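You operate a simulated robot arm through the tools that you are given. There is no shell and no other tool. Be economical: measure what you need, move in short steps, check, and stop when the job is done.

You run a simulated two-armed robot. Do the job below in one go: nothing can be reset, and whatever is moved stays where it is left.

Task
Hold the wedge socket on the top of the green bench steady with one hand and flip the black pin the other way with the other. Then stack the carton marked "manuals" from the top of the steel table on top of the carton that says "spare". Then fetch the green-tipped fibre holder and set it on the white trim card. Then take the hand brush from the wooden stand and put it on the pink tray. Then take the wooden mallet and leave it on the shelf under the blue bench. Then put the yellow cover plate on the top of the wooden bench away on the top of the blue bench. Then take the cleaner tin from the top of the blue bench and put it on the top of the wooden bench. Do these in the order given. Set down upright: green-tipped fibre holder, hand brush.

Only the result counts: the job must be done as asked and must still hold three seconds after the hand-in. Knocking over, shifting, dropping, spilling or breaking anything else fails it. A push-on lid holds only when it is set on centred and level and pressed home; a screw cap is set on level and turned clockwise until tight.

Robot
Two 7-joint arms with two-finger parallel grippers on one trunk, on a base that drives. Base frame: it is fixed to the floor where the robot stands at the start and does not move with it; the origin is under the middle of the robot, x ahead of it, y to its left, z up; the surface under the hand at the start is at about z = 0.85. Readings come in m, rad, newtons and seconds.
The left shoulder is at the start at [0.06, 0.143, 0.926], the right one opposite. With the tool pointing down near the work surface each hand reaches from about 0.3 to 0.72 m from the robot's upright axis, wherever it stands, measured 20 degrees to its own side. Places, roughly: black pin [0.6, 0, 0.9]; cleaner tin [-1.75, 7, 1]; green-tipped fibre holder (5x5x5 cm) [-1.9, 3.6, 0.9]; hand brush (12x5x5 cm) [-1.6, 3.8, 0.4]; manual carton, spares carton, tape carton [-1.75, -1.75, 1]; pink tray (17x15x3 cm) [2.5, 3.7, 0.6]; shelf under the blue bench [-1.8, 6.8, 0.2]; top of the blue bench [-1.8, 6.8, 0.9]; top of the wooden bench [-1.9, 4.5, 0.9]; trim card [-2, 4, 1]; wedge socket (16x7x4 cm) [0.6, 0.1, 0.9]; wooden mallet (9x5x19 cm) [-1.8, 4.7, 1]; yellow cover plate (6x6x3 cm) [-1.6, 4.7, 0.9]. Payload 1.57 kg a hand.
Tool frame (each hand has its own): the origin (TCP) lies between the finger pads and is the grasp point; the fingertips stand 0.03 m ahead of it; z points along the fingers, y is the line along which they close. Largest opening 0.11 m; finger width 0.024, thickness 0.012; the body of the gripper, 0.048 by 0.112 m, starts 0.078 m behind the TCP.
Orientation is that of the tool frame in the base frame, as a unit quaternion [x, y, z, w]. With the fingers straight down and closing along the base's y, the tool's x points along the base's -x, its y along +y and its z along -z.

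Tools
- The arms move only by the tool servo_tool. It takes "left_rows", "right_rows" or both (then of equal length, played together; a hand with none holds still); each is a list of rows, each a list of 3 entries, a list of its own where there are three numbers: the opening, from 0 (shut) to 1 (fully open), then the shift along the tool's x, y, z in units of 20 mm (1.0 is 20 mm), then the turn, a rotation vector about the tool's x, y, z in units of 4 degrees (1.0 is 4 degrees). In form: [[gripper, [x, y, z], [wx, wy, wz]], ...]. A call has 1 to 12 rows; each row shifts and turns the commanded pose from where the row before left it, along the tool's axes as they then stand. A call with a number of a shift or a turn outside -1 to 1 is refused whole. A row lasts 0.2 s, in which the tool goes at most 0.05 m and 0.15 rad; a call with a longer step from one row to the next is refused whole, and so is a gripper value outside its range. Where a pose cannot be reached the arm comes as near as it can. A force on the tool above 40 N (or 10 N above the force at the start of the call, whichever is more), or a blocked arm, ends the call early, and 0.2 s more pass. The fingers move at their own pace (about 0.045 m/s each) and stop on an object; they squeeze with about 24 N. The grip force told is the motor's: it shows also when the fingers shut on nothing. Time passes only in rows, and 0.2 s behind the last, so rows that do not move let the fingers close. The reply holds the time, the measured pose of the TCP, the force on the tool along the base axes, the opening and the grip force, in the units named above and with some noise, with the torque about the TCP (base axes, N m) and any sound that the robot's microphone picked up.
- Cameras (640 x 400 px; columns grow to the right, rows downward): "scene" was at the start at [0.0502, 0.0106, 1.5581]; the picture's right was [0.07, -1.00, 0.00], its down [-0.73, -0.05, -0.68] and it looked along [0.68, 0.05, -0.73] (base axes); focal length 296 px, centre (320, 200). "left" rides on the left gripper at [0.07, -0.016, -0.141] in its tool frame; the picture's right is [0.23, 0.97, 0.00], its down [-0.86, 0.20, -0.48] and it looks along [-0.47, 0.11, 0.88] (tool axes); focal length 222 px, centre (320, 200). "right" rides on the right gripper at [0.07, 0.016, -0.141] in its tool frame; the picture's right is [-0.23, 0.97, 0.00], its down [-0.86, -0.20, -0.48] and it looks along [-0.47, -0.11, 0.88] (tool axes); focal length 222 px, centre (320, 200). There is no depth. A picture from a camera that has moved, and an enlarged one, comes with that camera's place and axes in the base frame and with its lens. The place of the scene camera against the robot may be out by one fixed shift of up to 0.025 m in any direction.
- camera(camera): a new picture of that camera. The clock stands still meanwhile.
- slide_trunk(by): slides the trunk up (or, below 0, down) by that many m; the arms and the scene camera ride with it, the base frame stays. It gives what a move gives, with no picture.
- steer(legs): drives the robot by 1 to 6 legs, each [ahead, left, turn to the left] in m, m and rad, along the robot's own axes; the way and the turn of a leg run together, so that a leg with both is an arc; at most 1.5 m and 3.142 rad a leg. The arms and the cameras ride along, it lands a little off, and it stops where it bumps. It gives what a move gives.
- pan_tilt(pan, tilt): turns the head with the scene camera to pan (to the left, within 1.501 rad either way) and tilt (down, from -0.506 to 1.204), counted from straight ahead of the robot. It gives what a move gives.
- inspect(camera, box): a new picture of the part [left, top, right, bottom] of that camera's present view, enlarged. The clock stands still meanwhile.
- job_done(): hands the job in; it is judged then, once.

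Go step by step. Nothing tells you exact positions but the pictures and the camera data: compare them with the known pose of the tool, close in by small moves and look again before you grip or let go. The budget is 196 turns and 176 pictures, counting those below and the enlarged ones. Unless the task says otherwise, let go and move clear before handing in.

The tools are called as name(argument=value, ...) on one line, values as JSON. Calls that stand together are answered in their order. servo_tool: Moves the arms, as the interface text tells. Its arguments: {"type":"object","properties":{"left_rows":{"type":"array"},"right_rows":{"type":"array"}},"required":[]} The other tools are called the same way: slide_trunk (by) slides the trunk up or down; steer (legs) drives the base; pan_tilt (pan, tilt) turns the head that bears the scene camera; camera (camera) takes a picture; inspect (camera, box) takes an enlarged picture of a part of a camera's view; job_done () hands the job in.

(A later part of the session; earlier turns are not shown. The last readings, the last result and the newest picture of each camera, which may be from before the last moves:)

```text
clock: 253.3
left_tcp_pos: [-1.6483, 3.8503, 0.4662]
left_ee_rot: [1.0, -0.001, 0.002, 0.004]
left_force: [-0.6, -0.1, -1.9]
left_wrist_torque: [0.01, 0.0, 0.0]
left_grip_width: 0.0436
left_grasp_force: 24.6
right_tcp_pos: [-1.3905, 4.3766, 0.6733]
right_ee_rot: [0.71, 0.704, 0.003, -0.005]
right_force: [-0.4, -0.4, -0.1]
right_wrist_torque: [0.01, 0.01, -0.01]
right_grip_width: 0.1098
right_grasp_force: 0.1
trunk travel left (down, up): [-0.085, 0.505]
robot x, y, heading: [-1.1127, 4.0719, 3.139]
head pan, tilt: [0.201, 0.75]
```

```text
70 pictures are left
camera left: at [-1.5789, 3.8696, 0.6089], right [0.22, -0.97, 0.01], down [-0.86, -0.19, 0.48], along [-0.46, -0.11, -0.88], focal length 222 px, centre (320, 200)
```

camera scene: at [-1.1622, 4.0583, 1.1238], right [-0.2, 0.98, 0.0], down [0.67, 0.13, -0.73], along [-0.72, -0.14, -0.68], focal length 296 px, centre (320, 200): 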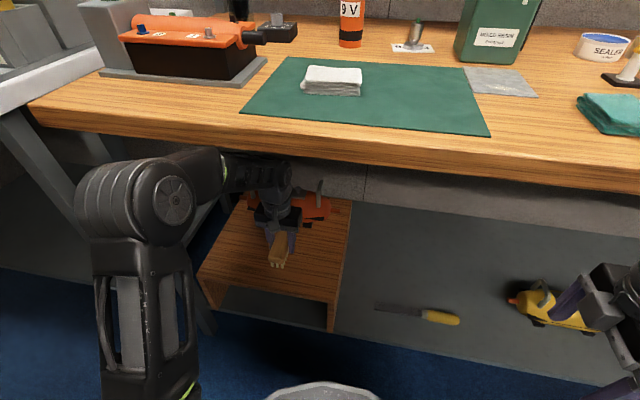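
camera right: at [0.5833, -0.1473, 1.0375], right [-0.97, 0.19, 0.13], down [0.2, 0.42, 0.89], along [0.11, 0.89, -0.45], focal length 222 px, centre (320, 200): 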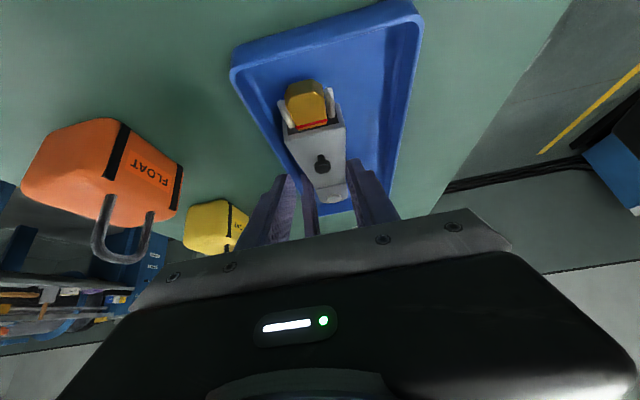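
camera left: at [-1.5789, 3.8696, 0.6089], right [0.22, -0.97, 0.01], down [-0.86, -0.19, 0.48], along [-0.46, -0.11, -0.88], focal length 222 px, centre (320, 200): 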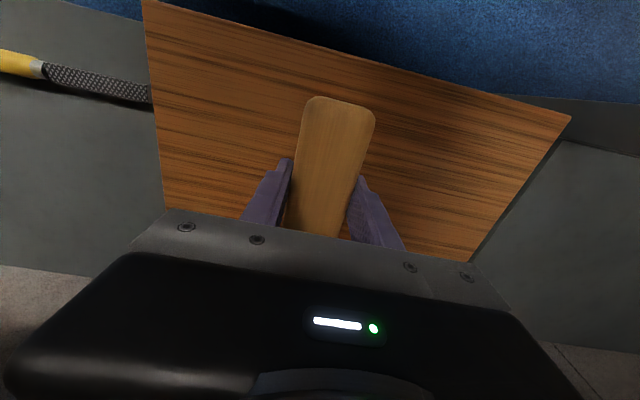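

The brush is over the stand, lengthways. I'll lower it to contact and release.

servo_tool(left_rows=[[0.2, [0, 0, 0.7], [0, 0, 0]], [0.2, [0, 0, 0.7], [0, 0, 0]], [0.2, [0, 0, 0.7], [0, 0, 0]], [0.2, [0, 0, 0.2], [0, 0, 0]], [0.2, [0, 0, 0.12], [0, 0, 0]], [0.2, [0, 0, 0], [0, 0, 0]]])

```text
clock: 254.7
left_tcp_pos: [-1.652, 3.8486, 0.4199]
left_ee_rot: [1.0, -0.003, 0.001, 0.004]
left_force: [-1.1, -0.1, 9.2]
left_wrist_torque: [0.2, -0.59, 0.01]
left_grip_width: 0.0434
left_grasp_force: 24.2
right_tcp_pos: [-1.3927, 4.3784, 0.672]
right_ee_rot: [0.711, 0.704, 0.003, -0.004]
right_force: [-0.5, -0.1, -0.1]
right_wrist_torque: [0.0, -0.02, -0.01]
right_grip_width: 0.1097
right_grasp_force: 0.0
trunk travel left (down, up): [-0.085, 0.505]
robot x, y, heading: [-1.117, 4.0689, 3.135]
head pan, tilt: [0.201, 0.75]
```

The brush is standing on the stand. I'll release it, raise the hand, back off 15 cm, and pitch the hand about 60° forward.

servo_tool(left_rows=[[0.5, [0, 0, 0], [0, 0, 0]], [0.7, [0, 0, 0], [0, 0, 0]], [0.7, [0, 0, -0.3], [0, 0, 0]], [0.7, [0, 0, -0.8], [0, 0, 0]], [0.7, [0, 0, -0.8], [0, 0, 0]], [0.7, [0, 0, -0.8], [0, 0, 0]], [0.7, [0, 0, -0.8], [0, 0, 0]], [0.7, [0, 0, -0.8], [0, 0, 0]]])

steer(legs=[[-0.2, 0, 0]])

servo_tool(left_rows=[[0.7, [0, 0, 0], [0, -1, 0]], [0.7, [0, 0, 0], [0, -1, 0]], [0.7, [0, 0, 0], [0, -1, 0]], [0.7, [0, 0, 0], [0, -1, 0]], [0.7, [0, 0, 0], [0, -1, 0]], [0.7, [0, 0, 0], [0, -1, 0]], [0.7, [0, 0, 0], [0, -1, 0]], [0.7, [0, 0, 0], [0, -1, 0]], [0.7, [0, 0, 0], [0, -1, 0]], [0.7, [0, 0, 0], [0, -1, 0]], [0.7, [0, 0, 0], [0, -1, 0]], [0.7, [0, 0, 0], [0, -1, 0]]])

servo_tool(left_rows=[[0.7, [0, 0, 0], [0, -1, 0]], [0.7, [0, 0, 0], [0, -1, 0]], [0.7, [0, 0, 0], [0, -1, 0]]])

camera(camera="scene")

camera(camera="left")

```text
clock: 256.7
left_tcp_pos: [-1.6251, 3.8507, 0.4671]
left_ee_rot: [0.999, -0.008, 0.048, 0.009]
left_force: [-0.1, 0.0, -1.0]
left_wrist_torque: [-0.02, -0.01, -0.02]
left_grip_width: 0.0772
left_grasp_force: 0.0
right_tcp_pos: [-1.3948, 4.3757, 0.6718]
right_ee_rot: [0.71, 0.704, 0.007, -0.005]
right_force: [0.0, 0.2, -1.1]
right_wrist_torque: [-0.04, 0.05, -0.04]
right_grip_width: 0.1101
right_grasp_force: 0.0
trunk travel left (down, up): [-0.085, 0.505]
robot x, y, heading: [-1.1123, 4.073, 3.139]
head pan, tilt: [0.201, 0.75]
stopped in row 8 (left hand): the arm was blocked; the commanded pose is now the measured one
```

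```text
clock: 258.3
left_tcp_pos: [-1.4309, 3.8523, 0.4807]
left_ee_rot: [0.999, -0.005, 0.032, 0.007]
left_force: [0.0, -0.1, 0.0]
left_wrist_torque: [0.01, -0.02, -0.01]
left_grip_width: 0.077
left_grasp_force: 0.0
right_tcp_pos: [-1.1931, 4.3779, 0.6728]
right_ee_rot: [0.708, 0.706, 0.004, -0.004]
right_force: [-0.4, 0.0, -0.7]
right_wrist_torque: [0.01, 0.03, 0.0]
right_grip_width: 0.1098
right_grasp_force: 0.0
trunk travel left (down, up): [-0.085, 0.505]
robot x, y, heading: [-0.9137, 4.0663, -3.144]
head pan, tilt: [0.201, 0.75]
```

```text
clock: 260.9
left_tcp_pos: [-1.4308, 3.8436, 0.479]
left_ee_rot: [0.948, -0.002, -0.317, 0.02]
left_force: [1.1, -1.1, -1.2]
left_wrist_torque: [-0.03, -0.01, 0.0]
left_grip_width: 0.0769
left_grasp_force: 0.2
left hand out of reach, approached as far as the arm can: row 10, 11
right_tcp_pos: [-1.1935, 4.3767, 0.672]
right_ee_rot: [0.708, 0.706, 0.004, -0.004]
right_force: [0.0, -0.8, 0.3]
right_wrist_torque: [0.02, 0.01, -0.01]
right_grip_width: 0.1099
right_grasp_force: 0.1
trunk travel left (down, up): [-0.085, 0.505]
robot x, y, heading: [-0.9148, 4.0715, -3.144]
head pan, tilt: [0.201, 0.75]
```

```text
clock: 261.7
left_tcp_pos: [-1.4286, 3.8403, 0.4769]
left_ee_rot: [0.917, -0.005, -0.398, 0.025]
left_force: [0.7, -0.1, 0.1]
left_wrist_torque: [-0.03, 0.01, 0.03]
left_grip_width: 0.0772
left_grasp_force: 0.0
left hand out of reach, approached as far as the arm can: row 1
right_tcp_pos: [-1.1933, 4.3769, 0.6727]
right_ee_rot: [0.709, 0.705, 0.004, -0.004]
right_force: [0.4, 1.0, 0.1]
right_wrist_torque: [-0.02, 0.0, 0.03]
right_grip_width: 0.1103
right_grasp_force: 0.1
trunk travel left (down, up): [-0.085, 0.505]
robot x, y, heading: [-0.9143, 4.0703, -3.138]
head pan, tilt: [0.201, 0.75]
```

```text
69 pictures are left
camera scene: at [-0.9638, 4.059, 1.124], right [-0.2, 0.98, 0.0], down [0.67, 0.14, -0.73], along [-0.72, -0.15, -0.68], focal length 296 px, centre (320, 200)
```

scene: 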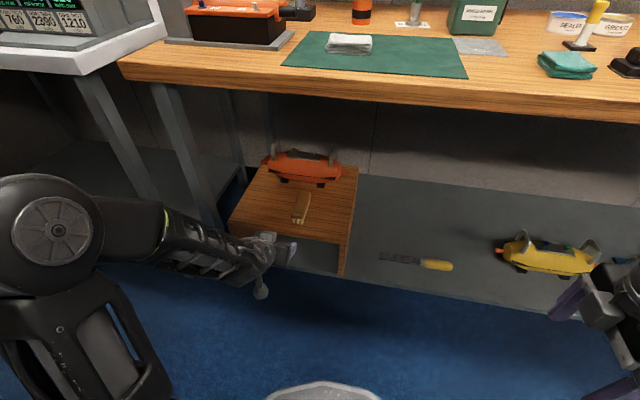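

```text
68 pictures are left
camera left: at [-1.2769, 3.8625, 0.5225], right [0.17, -0.98, -0.12], down [-0.23, -0.15, 0.96], along [-0.96, -0.14, -0.25], focal length 222 px, centre (320, 200)
```

left: 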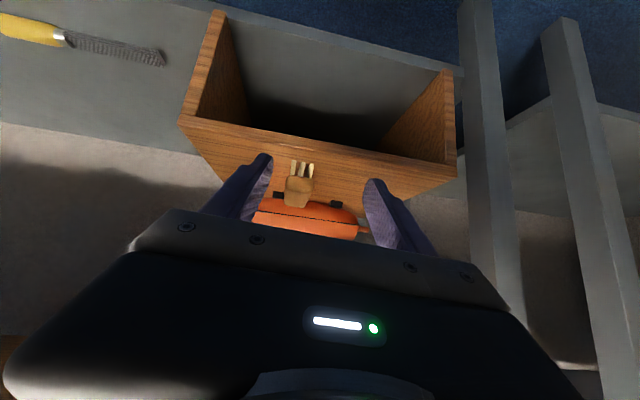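

The brush stands undisturbed. The pitch is about 47° so far, so I'll extend forward above the brush and read the pose again.

servo_tool(left_rows=[[0.7, [-0.5, 0, 0.87], [0, 0, 0]], [0.7, [-0.5, 0, 0.87], [0, 0, 0]], [0.7, [-0.5, 0, 0.87], [0, 0, 0]], [0.7, [-0.5, 0, 0.87], [0, 0, 0]], [0.7, [-0.5, 0, 0.87], [0, 0, 0]]])

camera(camera="left")

```text
clock: 262.9
left_tcp_pos: [-1.5259, 3.8363, 0.4523]
left_ee_rot: [0.918, -0.003, -0.397, 0.028]
left_force: [0.1, -0.3, 0.8]
left_wrist_torque: [0.0, 0.01, -0.01]
left_grip_width: 0.0769
left_grasp_force: 0.0
right_tcp_pos: [-1.1925, 4.3771, 0.6729]
right_ee_rot: [0.708, 0.706, 0.005, -0.004]
right_force: [0.1, -0.1, -0.1]
right_wrist_torque: [0.01, -0.02, -0.04]
right_grip_width: 0.1098
right_grasp_force: 0.0
trunk travel left (down, up): [-0.085, 0.505]
robot x, y, heading: [-0.9164, 4.0698, -3.145]
head pan, tilt: [0.201, 0.75]
```

```text
67 pictures are left
camera left: at [-1.3759, 3.8588, 0.4982], right [0.17, -0.98, -0.11], down [-0.23, -0.15, 0.96], along [-0.96, -0.14, -0.26], focal length 222 px, centre (320, 200)
```

left: 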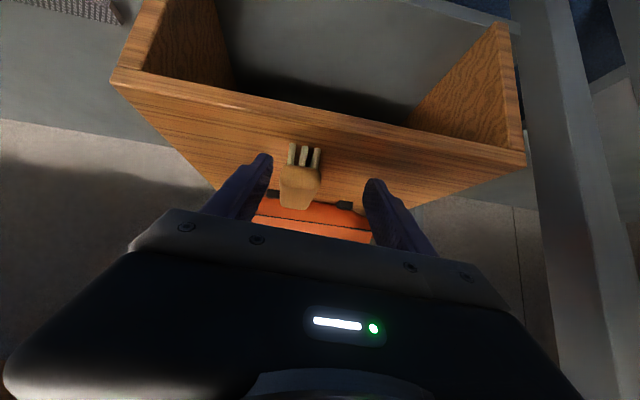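

servo_tool(left_rows=[[0.7, [0, 0, 0], [0, -1, 0]], [0.7, [0, 0, 0], [0, -1, 0]], [0.7, [0, 0, 0], [0, -1, 0]]])

```text
clock: 263.7
left_tcp_pos: [-1.527, 3.8376, 0.4534]
left_ee_rot: [0.87, -0.007, -0.492, 0.026]
left_force: [-0.6, 0.6, 0.4]
left_wrist_torque: [0.01, -0.03, -0.01]
left_grip_width: 0.077
left_grasp_force: 0.1
right_tcp_pos: [-1.1935, 4.378, 0.6726]
right_ee_rot: [0.709, 0.705, 0.004, -0.004]
right_force: [-0.3, 0.0, 0.9]
right_wrist_torque: [0.01, -0.01, 0.02]
right_grip_width: 0.1099
right_grasp_force: 0.0
trunk travel left (down, up): [-0.085, 0.505]
robot x, y, heading: [-0.9143, 4.0707, -3.135]
head pan, tilt: [0.201, 0.75]
```

The pitch is now 59°. I'll level the closing axis, align in y, and slide forward and down around the brush.

servo_tool(left_rows=[[0.7, [0, -0.55, 0], [0.5, 0, -0.57]], [0.7, [-0.19, 0, 0.8], [0, 0, 0]], [0.7, [-0.19, 0, 0.8], [0, 0, 0]], [0.7, [-0.19, 0, 0.8], [0, 0, 0]], [0.7, [-0.19, 0, 0.8], [0, 0, 0]], [0.7, [0, 0, 0], [0, 0, 0]]])

camera(camera="left")

inspect(camera="scene", box=[230, 150, 370, 280])

```text
clock: 265.1
left_tcp_pos: [-1.5914, 3.8483, 0.4312]
left_ee_rot: [0.871, 0.002, -0.491, 0.001]
left_force: [-0.1, 0.0, 0.5]
left_wrist_torque: [0.0, 0.03, -0.01]
left_grip_width: 0.077
left_grasp_force: 0.1
right_tcp_pos: [-1.1935, 4.3768, 0.6712]
right_ee_rot: [0.708, 0.706, 0.004, -0.004]
right_force: [-0.7, 0.4, 0.3]
right_wrist_torque: [0.02, -0.01, 0.0]
right_grip_width: 0.1097
right_grasp_force: 0.0
trunk travel left (down, up): [-0.085, 0.505]
robot x, y, heading: [-0.9187, 4.0685, -3.146]
head pan, tilt: [0.201, 0.75]
```

```text
66 pictures are left
camera left: at [-1.4334, 3.866, 0.4462], right [0.12, -0.97, -0.19], down [-0.03, -0.2, 0.98], along [-0.99, -0.11, -0.06], focal length 222 px, centre (320, 200)
```

left: 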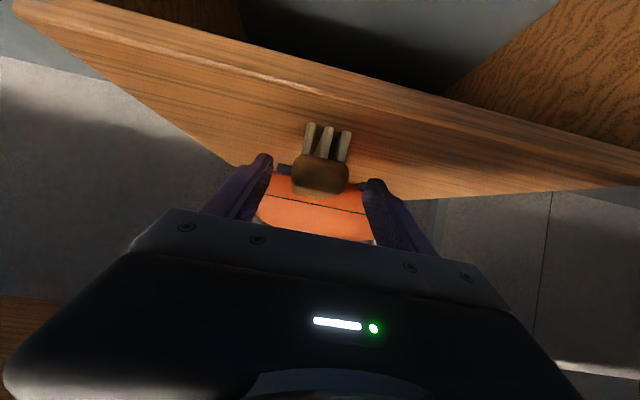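

```text
3.08 times, centred on (300, 215) of scene
camera zoom: at [-0.9639, 4.0589, 1.124], right [-0.2, 0.98, 0.0], down [0.67, 0.14, -0.73], along [-0.72, -0.15, -0.68], focal length 912 px, centre (382, 154)
```

zoom: 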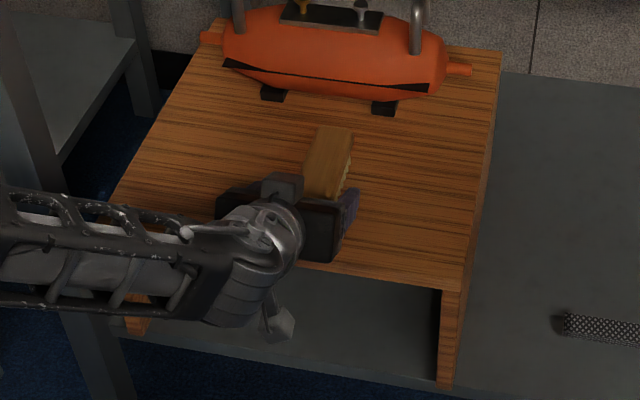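

servo_tool(left_rows=[[0.7, [-0.2, 0, 0.76], [0, 0, 0]], [0.7, [-0.2, 0, 0.76], [0, 0, 0]], [0.7, [-0.2, 0, 0.76], [0, 0, 0]], [0.4, [0, 0, 0], [0, 0, 0]], [0.2, [0, 0, 0], [0, 0, 0]], [0.2, [0, 0, 0], [0, 0, 0]], [0.2, [0, 0, 0], [0, 0, 0]]])

camera(camera="left")

```text
clock: 266.7
left_tcp_pos: [-1.6358, 3.8464, 0.4181]
left_ee_rot: [0.871, 0.002, -0.491, 0.001]
left_force: [-0.6, -0.4, 0.2]
left_wrist_torque: [0.03, 0.04, -0.03]
left_grip_width: 0.0438
left_grasp_force: 24.0
right_tcp_pos: [-1.1925, 4.3782, 0.6716]
right_ee_rot: [0.708, 0.706, 0.004, -0.004]
right_force: [-0.5, 0.8, 0.4]
right_wrist_torque: [0.01, -0.01, 0.0]
right_grip_width: 0.11
right_grasp_force: 0.1
trunk travel left (down, up): [-0.085, 0.505]
robot x, y, heading: [-0.9123, 4.0738, -3.145]
head pan, tilt: [0.201, 0.75]
```

```text
64 pictures are left
camera left: at [-1.4789, 3.8658, 0.4329], right [0.12, -0.97, -0.19], down [-0.03, -0.2, 0.98], along [-0.99, -0.11, -0.06], focal length 222 px, centre (320, 200)
```

left: 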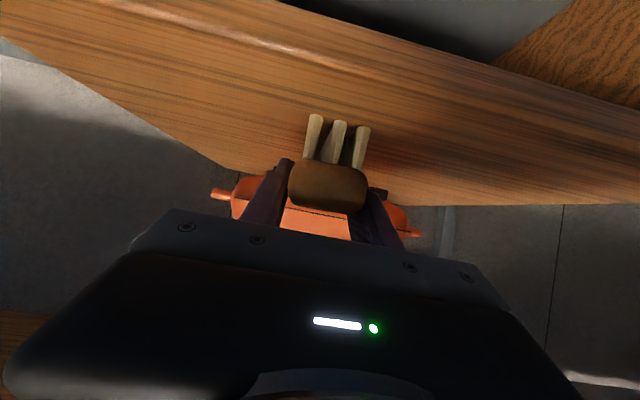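

The brush is gripped with the hand pitched. I'll lift it, back out, turn around, and drive toward the rack.

servo_tool(left_rows=[[0.2, [-0.64, 0, -0.39], [0, 0, 0]], [0.2, [-0.64, 0, -0.39], [0, 0, 0]], [0.2, [-0.64, 0, -0.39], [0, 0, 0]], [0.2, [-0.64, 0, -0.39], [0, 0, 0]]])

steer(legs=[[-0.35, 0, 0], [0, 0, 3.11], [1.3, -0.2, 0], [0.45, -0.37, 0]])

slide_trunk(by=0.25)

pan_tilt(pan=0, tilt=0.4)

camera(camera="scene")

```text
clock: 267.7
left_tcp_pos: [-1.6342, 3.8466, 0.4788]
left_ee_rot: [0.871, 0.002, -0.492, 0.001]
left_force: [0.4, -1.0, -1.4]
left_wrist_torque: [-0.02, -0.03, 0.0]
left_grip_width: 0.0435
left_grasp_force: 23.9
right_tcp_pos: [-1.1921, 4.3764, 0.6735]
right_ee_rot: [0.708, 0.706, 0.004, -0.004]
right_force: [0.1, 0.5, -0.1]
right_wrist_torque: [-0.01, 0.0, -0.03]
right_grip_width: 0.1097
right_grasp_force: 0.2
trunk travel left (down, up): [-0.085, 0.505]
robot x, y, heading: [-0.9134, 4.071, -3.137]
head pan, tilt: [0.201, 0.75]
```

```text
clock: 286.4
left_tcp_pos: [1.9046, 3.8176, 0.4794]
left_ee_rot: [-0.017, 0.871, 0.01, 0.49]
left_force: [-0.5, 0.2, -1.5]
left_wrist_torque: [0.02, 0.01, -0.03]
left_grip_width: 0.0439
left_grasp_force: 23.9
right_tcp_pos: [1.48, 3.275, 0.6722]
right_ee_rot: [0.718, -0.696, 0.004, 0.003]
right_force: [-0.4, -0.1, -0.3]
right_wrist_torque: [0.01, 0.04, -0.03]
right_grip_width: 0.1102
right_grasp_force: 0.0
trunk travel left (down, up): [-0.085, 0.505]
robot x, y, heading: [1.1907, 3.5672, 0.032]
head pan, tilt: [0.201, 0.75]
```

```text
clock: 289.0
left_tcp_pos: [1.9052, 3.8179, 0.7299]
left_ee_rot: [-0.017, 0.871, 0.01, 0.491]
left_force: [0.0, 0.5, 0.0]
left_wrist_torque: [-0.02, 0.01, -0.01]
left_grip_width: 0.0438
left_grasp_force: 23.5
right_tcp_pos: [1.4814, 3.2745, 0.9221]
right_ee_rot: [0.717, -0.697, 0.004, 0.003]
right_force: [-0.6, 0.6, 0.6]
right_wrist_torque: [0.03, -0.02, 0.0]
right_grip_width: 0.1101
right_grasp_force: 0.0
trunk travel left (down, up): [-0.335, 0.255]
robot x, y, heading: [1.1965, 3.5729, 0.039]
head pan, tilt: [0.201, 0.75]
```

```text
clock: 289.9
left_tcp_pos: [1.9042, 3.8188, 0.7289]
left_ee_rot: [-0.017, 0.871, 0.01, 0.491]
left_force: [0.6, 0.0, -1.1]
left_wrist_torque: [-0.03, 0.03, -0.01]
left_grip_width: 0.0438
left_grasp_force: 24.1
right_tcp_pos: [1.4814, 3.2754, 0.9217]
right_ee_rot: [0.717, -0.697, 0.003, 0.003]
right_force: [-0.6, -0.2, -0.2]
right_wrist_torque: [0.0, 0.0, 0.02]
right_grip_width: 0.1102
right_grasp_force: 0.1
trunk travel left (down, up): [-0.335, 0.255]
robot x, y, heading: [1.191, 3.5714, 0.035]
head pan, tilt: [0.0, 0.4]
```

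```text
63 pictures are left
camera scene: at [1.2548, 3.5788, 1.405], right [0.04, -1.0, 0.0], down [-0.39, -0.01, -0.92], along [0.92, 0.03, -0.39], focal length 296 px, centre (320, 200)
```

scene: 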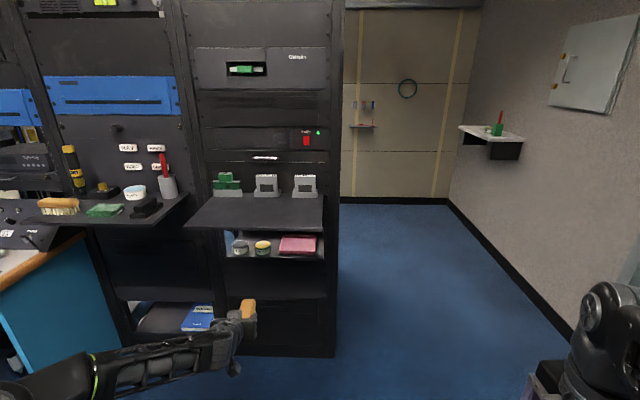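

The tray is at x 2.41–2.56, y 3.64–3.81, with its rim near z = 0.645 and the ledge at z ≈ 0.94. I'll line up in y, drive partway in, and look.

steer(legs=[[0, -0.07, -0.035], [0.3, 0, 0]])

camera(camera="left")

camera(camera="scene")

```text
clock: 292.5
left_tcp_pos: [2.2143, 3.7189, 0.729]
left_ee_rot: [0.0, 0.871, 0.0, 0.491]
left_force: [-1.0, 0.4, -0.7]
left_wrist_torque: [0.01, 0.01, -0.03]
left_grip_width: 0.0437
left_grasp_force: 23.8
right_tcp_pos: [1.7694, 3.1925, 0.9221]
right_ee_rot: [-0.703, 0.711, -0.003, -0.004]
right_force: [1.4, 0.6, 0.3]
right_wrist_torque: [0.03, 0.01, -0.02]
right_grip_width: 0.1099
right_grasp_force: 0.1
trunk travel left (down, up): [-0.335, 0.255]
robot x, y, heading: [1.4907, 3.5021, -0.005]
head pan, tilt: [0.0, 0.4]
```

```text
62 pictures are left
camera left: at [2.0577, 3.704, 0.7434], right [-0.12, 0.97, -0.19], down [0.03, 0.2, 0.98], along [0.99, 0.11, -0.06], focal length 222 px, centre (320, 200)
```

left: 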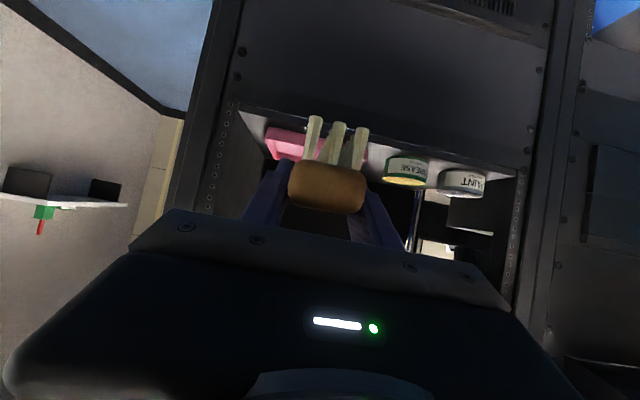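

```text
61 pictures are left
camera scene: at [1.5555, 3.5048, 1.4051], right [-0.01, -1.0, 0.0], down [-0.39, 0.0, -0.92], along [0.92, -0.01, -0.39], focal length 296 px, centre (320, 200)
```

scene: 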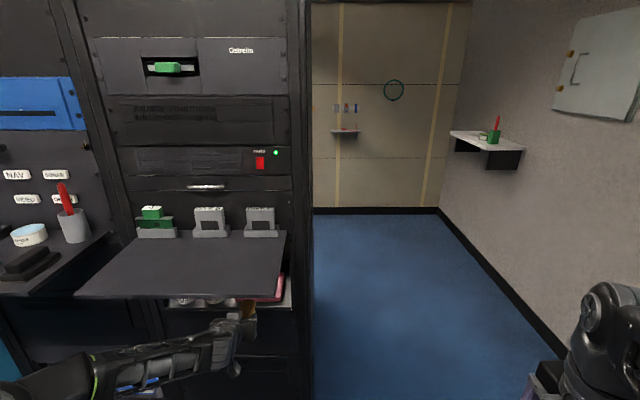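

The tray is centred at y ≈ 3.722, lined up with the hand. I'll lower slightly for ledge clearance and drive in most of the way.

slide_trunk(by=-0.015)

steer(legs=[[0.14, 0, 0]])

camera(camera="left")

inspect(camera="scene", box=[80, 220, 330, 400])

```text
clock: 293.1
left_tcp_pos: [2.2142, 3.7187, 0.714]
left_ee_rot: [0.0, 0.871, 0.001, 0.491]
left_force: [-0.1, 0.2, -0.3]
left_wrist_torque: [0.01, 0.01, 0.0]
left_grip_width: 0.0438
left_grasp_force: 24.1
right_tcp_pos: [1.7691, 3.1909, 0.9078]
right_ee_rot: [-0.703, 0.711, -0.004, -0.004]
right_force: [-0.1, -0.1, 1.0]
right_wrist_torque: [0.0, 0.0, -0.01]
right_grip_width: 0.1101
right_grasp_force: 0.0
trunk travel left (down, up): [-0.32, 0.27]
robot x, y, heading: [1.4889, 3.5007, -0.005]
head pan, tilt: [0.0, 0.4]
```

```text
clock: 294.5
left_tcp_pos: [2.3443, 3.7136, 0.7081]
left_ee_rot: [0.004, 0.873, -0.004, 0.487]
left_force: [0.1, 0.5, -1.3]
left_wrist_torque: [0.0, 0.0, -0.01]
left_grip_width: 0.0435
left_grasp_force: 24.1
right_tcp_pos: [1.9024, 3.1919, 0.9077]
right_ee_rot: [-0.702, 0.712, -0.006, -0.003]
right_force: [-0.3, 0.5, 0.8]
right_wrist_torque: [0.0, 0.03, -0.02]
right_grip_width: 0.1099
right_grasp_force: 0.0
trunk travel left (down, up): [-0.32, 0.27]
robot x, y, heading: [1.63, 3.5025, -0.008]
head pan, tilt: [0.0, 0.4]
```

```text
60 pictures are left
camera left: at [2.1882, 3.7014, 0.7243], right [-0.11, 0.97, -0.19], down [0.04, 0.2, 0.98], along [0.99, 0.1, -0.07], focal length 222 px, centre (320, 200)
```

left: 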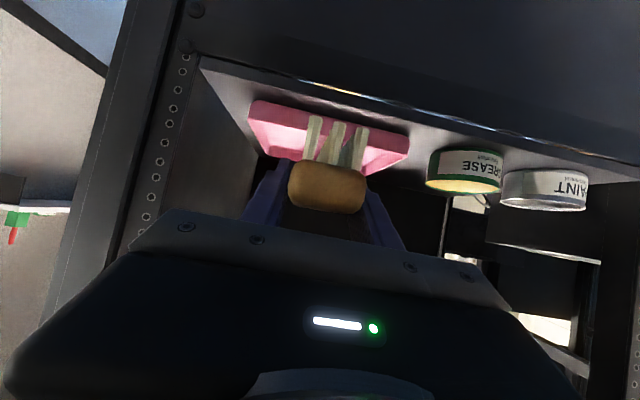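

```text
2.22 times, centred on (205, 310) of scene
camera zoom: at [1.6865, 3.5051, 1.3893], right [-0.01, -1.0, 0.0], down [-0.38, 0.0, -0.92], along [0.92, -0.01, -0.38], focal length 658 px, centre (576, -44)
```

zoom: 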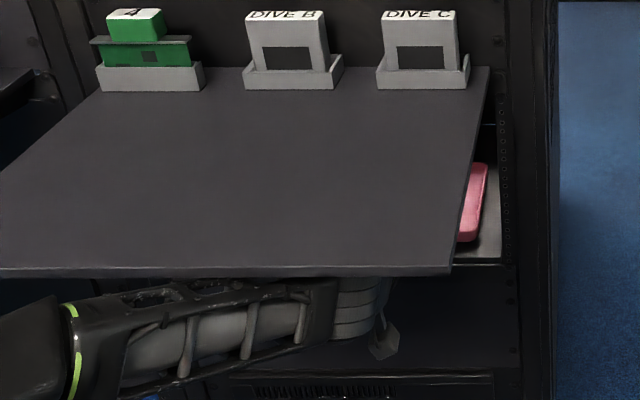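

The arm deflected slightly, so something probably touched the ledge from below. I'll lower the trunk a little to free it and zoom in on the tray.

slide_trunk(by=-0.012)

inspect(camera="left", box=[220, 80, 440, 220])

```text
clock: 295.1
left_tcp_pos: [2.3483, 3.7132, 0.6946]
left_ee_rot: [0.004, 0.875, -0.002, 0.484]
left_force: [0.2, -0.5, -1.0]
left_wrist_torque: [0.01, 0.02, 0.02]
left_grip_width: 0.0432
left_grasp_force: 24.2
right_tcp_pos: [1.9073, 3.19, 0.8956]
right_ee_rot: [-0.702, 0.712, -0.003, -0.004]
right_force: [0.6, 0.1, 0.1]
right_wrist_torque: [0.01, 0.03, -0.02]
right_grip_width: 0.1097
right_grasp_force: 0.0
trunk travel left (down, up): [-0.308, 0.282]
robot x, y, heading: [1.6293, 3.4967, -0.009]
head pan, tilt: [0.0, 0.4]
```

```text
2.86 times, centred on (330, 150) of left
camera zoom: at [2.1919, 3.7004, 0.711], right [-0.11, 0.97, -0.19], down [0.05, 0.2, 0.98], along [0.99, 0.1, -0.07], focal length 635 px, centre (291, 343)
```

zoom: 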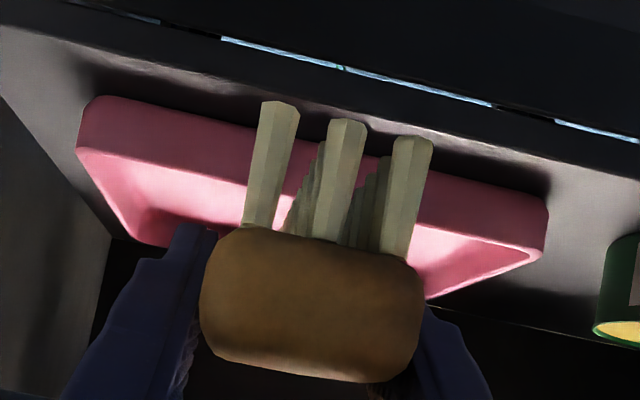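

servo_tool(left_rows=[[0.2, [0, 0, 0], [0, 0, 0]], [0.2, [0, 0, 0], [0, 0, 0]]])

camera(camera="scene")

```text
clock: 295.7
left_tcp_pos: [2.3488, 3.7134, 0.694]
left_ee_rot: [0.004, 0.875, -0.002, 0.484]
left_force: [0.0, 0.2, -2.1]
left_wrist_torque: [-0.04, 0.03, 0.05]
left_grip_width: 0.0436
left_grasp_force: 23.9
right_tcp_pos: [1.9061, 3.1894, 0.8952]
right_ee_rot: [-0.702, 0.712, -0.004, -0.004]
right_force: [-0.1, 0.2, -0.2]
right_wrist_torque: [0.0, 0.02, 0.04]
right_grip_width: 0.1098
right_grasp_force: 0.0
trunk travel left (down, up): [-0.308, 0.282]
robot x, y, heading: [1.629, 3.4981, -0.008]
head pan, tilt: [0.0, 0.4]
```

```text
57 pictures are left
camera scene: at [1.6938, 3.5034, 1.3781], right [-0.01, -1.0, 0.0], down [-0.39, 0.0, -0.92], along [0.92, -0.01, -0.39], focal length 296 px, centre (320, 200)
```

scene: 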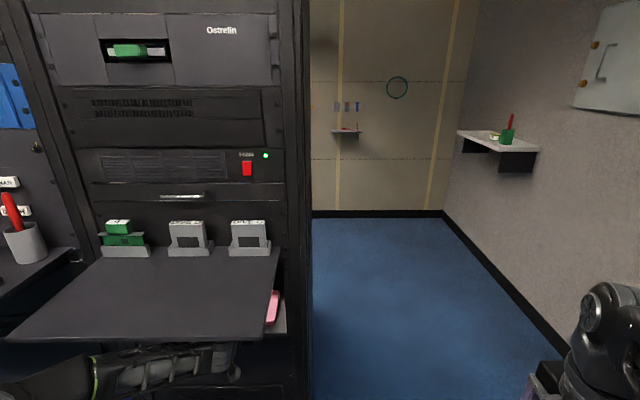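

The tray rim is at z ≈ 0.644 and the bristles are about 1 cm above it. I'll continue forward in a smaller step and compare the readings.

steer(legs=[[0.06, 0, 0.008]])

inspect(camera="left", box=[200, 60, 460, 230])

```text
clock: 296.7
left_tcp_pos: [2.3618, 3.718, 0.6764]
left_ee_rot: [0.009, 0.883, -0.005, 0.469]
left_force: [-3.2, -1.0, 12.2]
left_wrist_torque: [0.09, -0.42, -0.04]
left_grip_width: 0.0437
left_grasp_force: 24.6
right_tcp_pos: [1.9509, 3.1961, 0.8976]
right_ee_rot: [0.712, -0.702, 0.006, 0.003]
right_force: [0.0, -0.2, -0.1]
right_wrist_torque: [-0.03, 0.02, -0.02]
right_grip_width: 0.11
right_grasp_force: 0.1
trunk travel left (down, up): [-0.308, 0.282]
robot x, y, heading: [1.6703, 3.4972, 0.018]
head pan, tilt: [0.0, 0.4]
stopped in leg 1: the robot was blocked; the commanded pose is now the measured one
```

```text
2.35 times, centred on (330, 145) of left
camera zoom: at [2.2055, 3.7069, 0.698], right [-0.11, 0.98, -0.19], down [0.09, 0.2, 0.98], along [0.99, 0.09, -0.11], focal length 523 px, centre (296, 329)
```

zoom: 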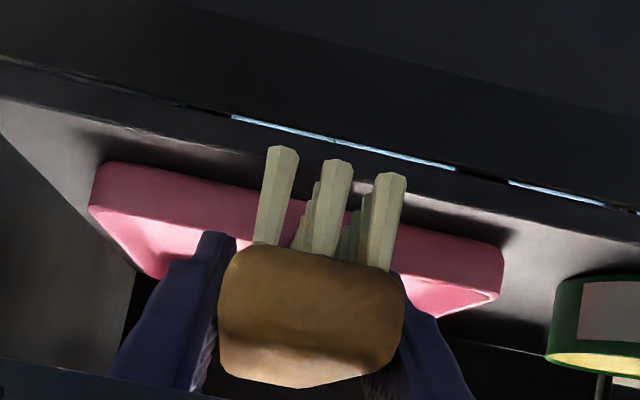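

Something on the arm rides against the ledge and pushes the brush down, so I'll back out. I'll lower the trunk and raise the hand relative to it, so that the forearm slopes up to the wrist and passes under the ledge.

steer(legs=[[-0.3, 0, -0.015]])

slide_trunk(by=-0.25)

servo_tool(left_rows=[[0.2, [-0.84, 0, -0.53], [0, 0, 0]], [0.2, [-0.84, 0, -0.53], [0, 0, 0]], [0.2, [-0.84, 0, -0.53], [0, 0, 0]], [0.2, [-0.84, 0, -0.53], [0, 0, 0]], [0.2, [-0.84, 0, -0.53], [0, 0, 0]], [0.2, [-0.84, 0, -0.53], [0, 0, 0]], [0.2, [-0.84, 0, -0.53], [0, 0, 0]], [0.2, [-0.84, 0, -0.53], [0, 0, 0]], [0.2, [-0.84, 0, -0.53], [0, 0, 0]], [0.2, [-0.84, 0, -0.53], [0, 0, 0]], [0.2, [-0.84, 0, -0.53], [0, 0, 0]], [0.2, [-0.84, 0, -0.53], [0, 0, 0]]])

camera(camera="scene")

```text
clock: 298.7
left_tcp_pos: [2.0743, 3.7, 0.6717]
left_ee_rot: [0.018, 0.884, -0.01, 0.467]
left_force: [0.1, -0.6, 0.2]
left_wrist_torque: [-0.02, 0.04, -0.02]
left_grip_width: 0.0435
left_grasp_force: 24.1
right_tcp_pos: [1.6497, 3.1884, 0.8962]
right_ee_rot: [-0.703, 0.711, -0.003, -0.004]
right_force: [0.0, -0.5, 0.6]
right_wrist_torque: [-0.02, -0.01, -0.01]
right_grip_width: 0.1098
right_grasp_force: 0.1
trunk travel left (down, up): [-0.308, 0.282]
robot x, y, heading: [1.3768, 3.498, -0.007]
head pan, tilt: [0.0, 0.4]
```

```text
clock: 301.3
left_tcp_pos: [2.0741, 3.6992, 0.422]
left_ee_rot: [0.018, 0.884, -0.01, 0.467]
left_force: [-1.1, -0.3, -0.7]
left_wrist_torque: [-0.02, 0.02, 0.02]
left_grip_width: 0.0437
left_grasp_force: 23.8
right_tcp_pos: [1.6497, 3.1885, 0.6451]
right_ee_rot: [-0.703, 0.711, -0.004, -0.003]
right_force: [-0.1, 0.1, -0.7]
right_wrist_torque: [-0.02, -0.04, -0.02]
right_grip_width: 0.1101
right_grasp_force: 0.0
trunk travel left (down, up): [-0.058, 0.532]
robot x, y, heading: [1.3701, 3.4983, -0.005]
head pan, tilt: [0.0, 0.4]
```

```text
clock: 303.9
left_tcp_pos: [2.0836, 3.6997, 0.6614]
left_ee_rot: [0.018, 0.884, -0.011, 0.466]
left_force: [-0.6, -0.2, -1.6]
left_wrist_torque: [0.02, 0.04, -0.02]
left_grip_width: 0.0436
left_grasp_force: 23.6
right_tcp_pos: [1.6515, 3.1874, 0.6464]
right_ee_rot: [-0.703, 0.711, -0.004, -0.004]
right_force: [-0.3, -0.2, -0.1]
right_wrist_torque: [-0.01, 0.0, 0.02]
right_grip_width: 0.1101
right_grasp_force: 0.1
trunk travel left (down, up): [-0.058, 0.532]
robot x, y, heading: [1.3718, 3.4933, -0.005]
head pan, tilt: [0.0, 0.4]
```

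```text
55 pictures are left
camera scene: at [1.4367, 3.5016, 1.1281], right [-0.01, -1.0, 0.0], down [-0.39, 0.0, -0.92], along [0.92, -0.01, -0.39], focal length 296 px, centre (320, 200)
```

scene: 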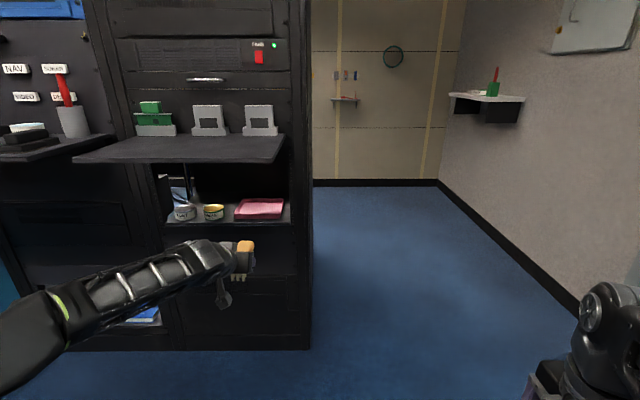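

The forearm now slopes up to the wrist, well below the ledge. I'll restore the pitch and yaw, raise to approach height, and drive in again.

servo_tool(left_rows=[[0.2, [0, 0, 0], [0, -0.83, 0]], [0.2, [-0.6, 0, -0.36], [0, 0, 0]], [0.2, [-0.6, 0, -0.36], [0, 0, 0]], [0.2, [-0.6, 0, -0.36], [0, 0, 0]], [0.2, [-0.45, 0, -0.27], [0, 0, 0]]])

steer(legs=[[0, 0, 0.035], [0.22, 0, 0]])

inspect(camera="left", box=[200, 60, 460, 230])

```text
clock: 305.1
left_tcp_pos: [2.0841, 3.6987, 0.7113]
left_ee_rot: [0.016, 0.87, -0.01, 0.492]
left_force: [-0.2, 0.1, -1.6]
left_wrist_torque: [0.05, 0.01, -0.03]
left_grip_width: 0.0438
left_grasp_force: 24.1
right_tcp_pos: [1.6508, 3.1883, 0.6448]
right_ee_rot: [-0.703, 0.711, -0.004, -0.004]
right_force: [-0.2, 0.6, 0.5]
right_wrist_torque: [-0.03, 0.01, 0.0]
right_grip_width: 0.1097
right_grasp_force: 0.1
trunk travel left (down, up): [-0.058, 0.532]
robot x, y, heading: [1.3723, 3.4987, -0.0]
head pan, tilt: [0.0, 0.4]
```

```text
clock: 307.2
left_tcp_pos: [2.2966, 3.729, 0.7104]
left_ee_rot: [0.002, 0.87, -0.002, 0.493]
left_force: [0.1, 0.8, -1.1]
left_wrist_torque: [0.05, 0.02, -0.01]
left_grip_width: 0.0438
left_grasp_force: 24.0
right_tcp_pos: [1.881, 3.204, 0.6462]
right_ee_rot: [0.715, -0.699, 0.003, 0.003]
right_force: [0.8, 0.2, 0.1]
right_wrist_torque: [0.02, -0.04, 0.03]
right_grip_width: 0.1099
right_grasp_force: 0.0
trunk travel left (down, up): [-0.058, 0.532]
robot x, y, heading: [1.5931, 3.5048, 0.025]
head pan, tilt: [0.0, 0.4]
```

```text
2.35 times, centred on (330, 145) of left
camera zoom: at [2.1396, 3.7158, 0.7247], right [-0.11, 0.97, -0.2], down [0.03, 0.2, 0.98], along [0.99, 0.1, -0.05], focal length 523 px, centre (296, 329)
```

zoom: 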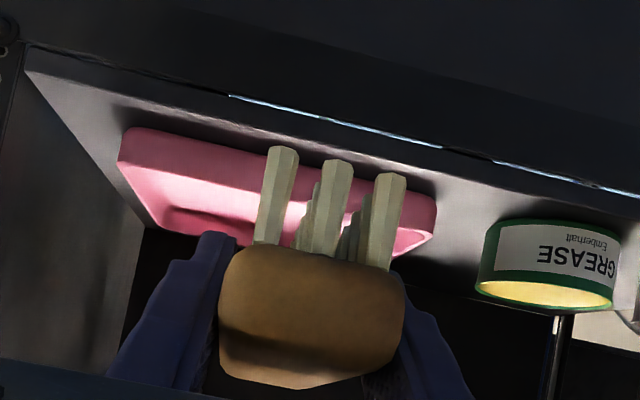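

The pose is intact this time. I'll drive on into the bay.

steer(legs=[[0.12, -0.008, 0]])

steer(legs=[[0.06, -0.003, 0]])

inspect(camera="left", box=[200, 30, 460, 230])

```text
clock: 308.4
left_tcp_pos: [2.4167, 3.723, 0.7093]
left_ee_rot: [0.002, 0.87, -0.002, 0.492]
left_force: [-0.4, 0.2, -0.5]
left_wrist_torque: [-0.02, 0.01, -0.02]
left_grip_width: 0.0439
left_grasp_force: 24.0
right_tcp_pos: [2.0002, 3.1984, 0.6451]
right_ee_rot: [0.714, -0.7, 0.004, 0.004]
right_force: [-0.5, -0.5, 0.5]
right_wrist_torque: [-0.01, -0.04, 0.0]
right_grip_width: 0.1103
right_grasp_force: 0.1
trunk travel left (down, up): [-0.058, 0.532]
robot x, y, heading: [1.7144, 3.4969, 0.029]
head pan, tilt: [0.0, 0.4]
```

```text
clock: 309.4
left_tcp_pos: [2.4777, 3.7227, 0.7104]
left_ee_rot: [0.002, 0.871, -0.002, 0.492]
left_force: [-0.3, -0.2, -1.6]
left_wrist_torque: [0.02, 0.06, 0.0]
left_grip_width: 0.0439
left_grasp_force: 24.1
right_tcp_pos: [2.0615, 3.1991, 0.6453]
right_ee_rot: [0.715, -0.699, 0.004, 0.004]
right_force: [-0.3, 0.8, -0.2]
right_wrist_torque: [0.02, 0.03, 0.0]
right_grip_width: 0.11
right_grasp_force: 0.0
trunk travel left (down, up): [-0.058, 0.532]
robot x, y, heading: [1.7739, 3.4978, 0.027]
head pan, tilt: [0.0, 0.4]
```

```text
2.00 times, centred on (330, 130) of left
camera zoom: at [2.3212, 3.7096, 0.7246], right [-0.11, 0.97, -0.2], down [0.03, 0.2, 0.98], along [0.99, 0.1, -0.05], focal length 444 px, centre (300, 340)
```

zoom: 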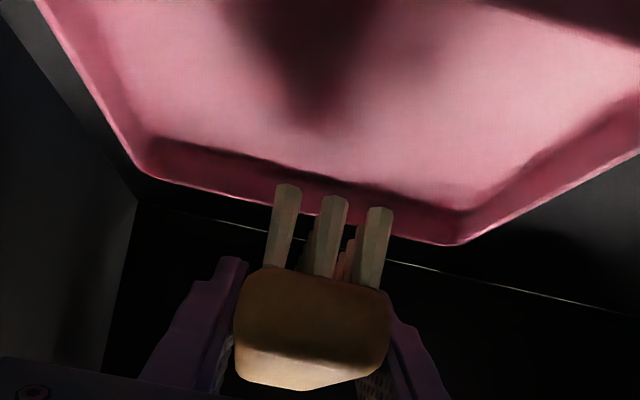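

The brush is above the tray but slightly too far back. The tray floor centre is about x = 2.479, so I'll move back 14 mm and lower most of the way.

servo_tool(left_rows=[[0.2, [0.36, 0, -0.6], [0, 0, 0]], [0.2, [0.43, 0, 0.257], [0, 0, 0]], [0.2, [0.43, 0, 0.257], [0, 0, 0]], [0.2, [0.3, 0, 0.18], [0, 0, 0]]])

camera(camera="left")

```text
clock: 310.4
left_tcp_pos: [2.4635, 3.7249, 0.6833]
left_ee_rot: [0.003, 0.871, -0.002, 0.492]
left_force: [-0.7, 0.7, -1.3]
left_wrist_torque: [0.01, 0.01, -0.02]
left_grip_width: 0.0432
left_grasp_force: 24.0
right_tcp_pos: [2.0619, 3.1984, 0.6459]
right_ee_rot: [0.715, -0.699, 0.004, 0.003]
right_force: [-0.4, 0.5, -0.4]
right_wrist_torque: [0.0, -0.02, -0.01]
right_grip_width: 0.1099
right_grasp_force: 0.1
trunk travel left (down, up): [-0.058, 0.532]
robot x, y, heading: [1.7719, 3.4999, 0.029]
head pan, tilt: [0.0, 0.4]
```

```text
52 pictures are left
camera left: at [2.3065, 3.7108, 0.6976], right [-0.11, 0.97, -0.2], down [0.03, 0.2, 0.98], along [0.99, 0.1, -0.05], focal length 222 px, centre (320, 200)
```

left: 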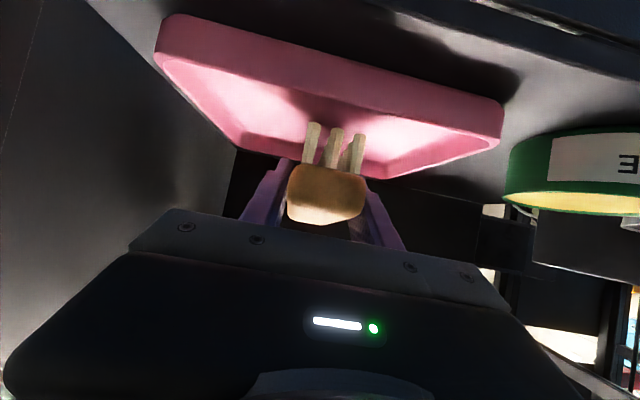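

The bristles are inside the tray outline. I'll lower in small steps to contact.

servo_tool(left_rows=[[0.2, [0.13, 0, 0.077], [0, 0, 0]], [0.2, [0.13, 0, 0.077], [0, 0, 0]], [0.2, [0.086, 0, 0.051], [0, 0, 0]], [0.2, [0, 0, 0], [0, 0, 0]]])

```text
clock: 311.4
left_tcp_pos: [2.4631, 3.7238, 0.6747]
left_ee_rot: [0.002, 0.871, -0.002, 0.492]
left_force: [-0.2, -0.9, -1.1]
left_wrist_torque: [-0.01, 0.02, 0.02]
left_grip_width: 0.0439
left_grasp_force: 23.7
right_tcp_pos: [2.0633, 3.197, 0.6458]
right_ee_rot: [0.716, -0.699, 0.004, 0.004]
right_force: [0.9, 1.1, -0.3]
right_wrist_torque: [-0.02, 0.04, -0.01]
right_grip_width: 0.1098
right_grasp_force: 0.1
trunk travel left (down, up): [-0.058, 0.532]
robot x, y, heading: [1.7755, 3.4954, 0.027]
head pan, tilt: [0.0, 0.4]
```

servo_tool(left_rows=[[0.2, [0.086, 0, 0.051], [0, 0, 0]], [0.2, [0.086, 0, 0.051], [0, 0, 0]], [0.2, [0.086, 0, 0.051], [0, 0, 0]], [0.2, [0, 0, 0], [0, 0, 0]]])

inspect(camera="left", box=[200, 20, 460, 230])

```text
clock: 312.4
left_tcp_pos: [2.4643, 3.7219, 0.6707]
left_ee_rot: [0.003, 0.871, -0.003, 0.491]
left_force: [0.7, 1.1, -0.7]
left_wrist_torque: [0.0, 0.03, -0.03]
left_grip_width: 0.0438
left_grasp_force: 24.0
right_tcp_pos: [2.0626, 3.1975, 0.6446]
right_ee_rot: [0.715, -0.699, 0.004, 0.004]
right_force: [0.3, -0.2, -0.5]
right_wrist_torque: [-0.01, 0.03, 0.01]
right_grip_width: 0.1101
right_grasp_force: 0.0
trunk travel left (down, up): [-0.058, 0.532]
robot x, y, heading: [1.7733, 3.4977, 0.027]
head pan, tilt: [0.0, 0.4]
```

```text
1.90 times, centred on (330, 125) of left
camera zoom: at [2.3067, 3.7098, 0.684], right [-0.11, 0.97, -0.2], down [0.03, 0.2, 0.98], along [0.99, 0.1, -0.05], focal length 423 px, centre (301, 343)
```

zoom: 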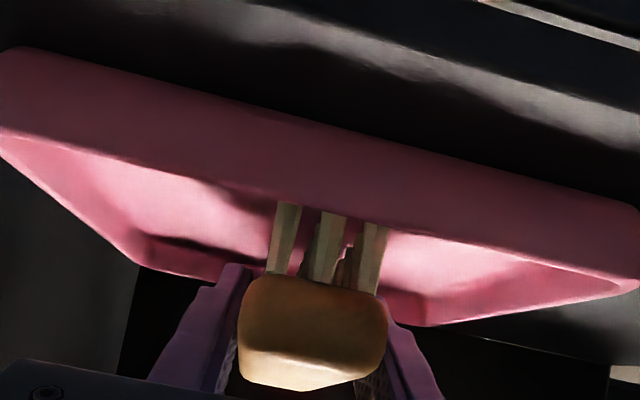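

servo_tool(left_rows=[[0.2, [0.086, 0, 0.051], [0, 0, 0]], [0.2, [0.086, 0, 0.051], [0, 0, 0]], [0.2, [0.086, 0, 0.051], [0, 0, 0]], [0.2, [0, 0, 0], [0, 0, 0]]])

```text
clock: 313.4
left_tcp_pos: [2.4652, 3.7226, 0.6642]
left_ee_rot: [0.002, 0.871, -0.003, 0.492]
left_force: [0.1, 0.6, 2.8]
left_wrist_torque: [0.04, 0.2, -0.02]
left_grip_width: 0.0437
left_grasp_force: 23.8
right_tcp_pos: [2.062, 3.1983, 0.646]
right_ee_rot: [0.715, -0.699, 0.004, 0.003]
right_force: [0.7, -0.6, -0.5]
right_wrist_torque: [0.01, 0.01, 0.01]
right_grip_width: 0.1099
right_grasp_force: 0.0
trunk travel left (down, up): [-0.058, 0.532]
robot x, y, heading: [1.7787, 3.5009, 0.031]
head pan, tilt: [0.0, 0.4]
```

servo_tool(left_rows=[[0.2, [0.086, 0, 0.051], [0, 0, 0]], [0.2, [0.086, 0, 0.051], [0, 0, 0]], [0.2, [0, 0, 0], [0, 0, 0]]])

inspect(camera="left", box=[200, 20, 460, 230])

```text
clock: 314.2
left_tcp_pos: [2.4647, 3.7232, 0.6623]
left_ee_rot: [0.002, 0.869, -0.002, 0.495]
left_force: [4.0, 3.6, 20.8]
left_wrist_torque: [0.11, 0.63, -0.09]
left_grip_width: 0.0436
left_grasp_force: 24.5
right_tcp_pos: [2.0614, 3.1963, 0.6455]
right_ee_rot: [0.715, -0.699, 0.005, 0.003]
right_force: [-0.9, -0.1, 0.6]
right_wrist_torque: [0.01, -0.04, -0.02]
right_grip_width: 0.1098
right_grasp_force: 0.0
trunk travel left (down, up): [-0.058, 0.532]
robot x, y, heading: [1.7767, 3.4966, 0.024]
head pan, tilt: [0.0, 0.4]
```

```text
1.90 times, centred on (330, 125) of left
camera zoom: at [2.3067, 3.7101, 0.6764], right [-0.11, 0.97, -0.2], down [0.03, 0.2, 0.98], along [0.99, 0.1, -0.05], focal length 423 px, centre (301, 343)
```

zoom: 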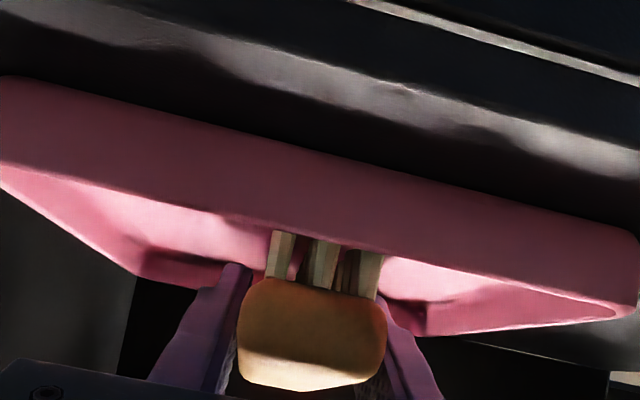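

The bristles rest inside the tray. I'll ease off, open, lift vertically, and back out.

servo_tool(left_rows=[[0.2, [-0.08, 0, -0.05], [0, 0, 0]], [0.45, [0, 0, 0], [0, 0, 0]], [0.6, [0, 0, 0], [0, 0, 0]], [0.6, [0, 0, 0], [0, 0, 0]], [0.6, [-0.3, 0, -0.18], [0, 0, 0]], [0.6, [-0.5, 0, -0.3], [0, 0, 0]], [0.6, [-0.5, 0, -0.3], [0, 0, 0]], [0.6, [-0.5, 0, -0.3], [0, 0, 0]]])

camera(camera="left")

```text
clock: 316.0
left_tcp_pos: [2.4654, 3.7242, 0.7051]
left_ee_rot: [0.003, 0.871, -0.003, 0.492]
left_force: [-0.6, 0.4, -0.1]
left_wrist_torque: [-0.02, 0.0, -0.01]
left_grip_width: 0.0662
left_grasp_force: 0.1
right_tcp_pos: [2.0624, 3.1983, 0.6458]
right_ee_rot: [0.715, -0.699, 0.004, 0.004]
right_force: [1.0, 0.2, 0.0]
right_wrist_torque: [-0.01, 0.0, -0.01]
right_grip_width: 0.1102
right_grasp_force: 0.0
trunk travel left (down, up): [-0.058, 0.532]
robot x, y, heading: [1.7779, 3.4978, 0.026]
head pan, tilt: [0.0, 0.4]
```

```text
49 pictures are left
camera left: at [2.3084, 3.7102, 0.7176], right [-0.11, 0.97, -0.2], down [0.03, 0.2, 0.98], along [0.99, 0.1, -0.05], focal length 222 px, centre (320, 200)
```

left: 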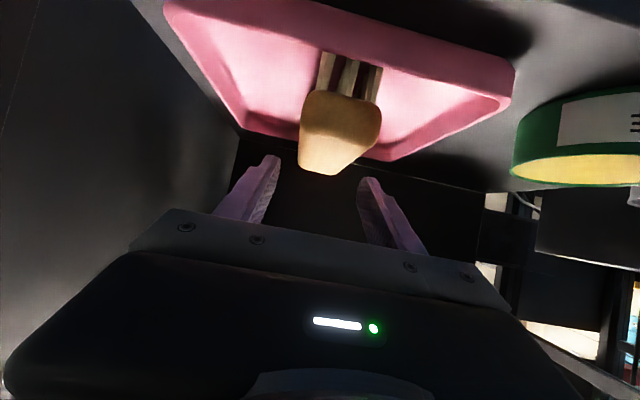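

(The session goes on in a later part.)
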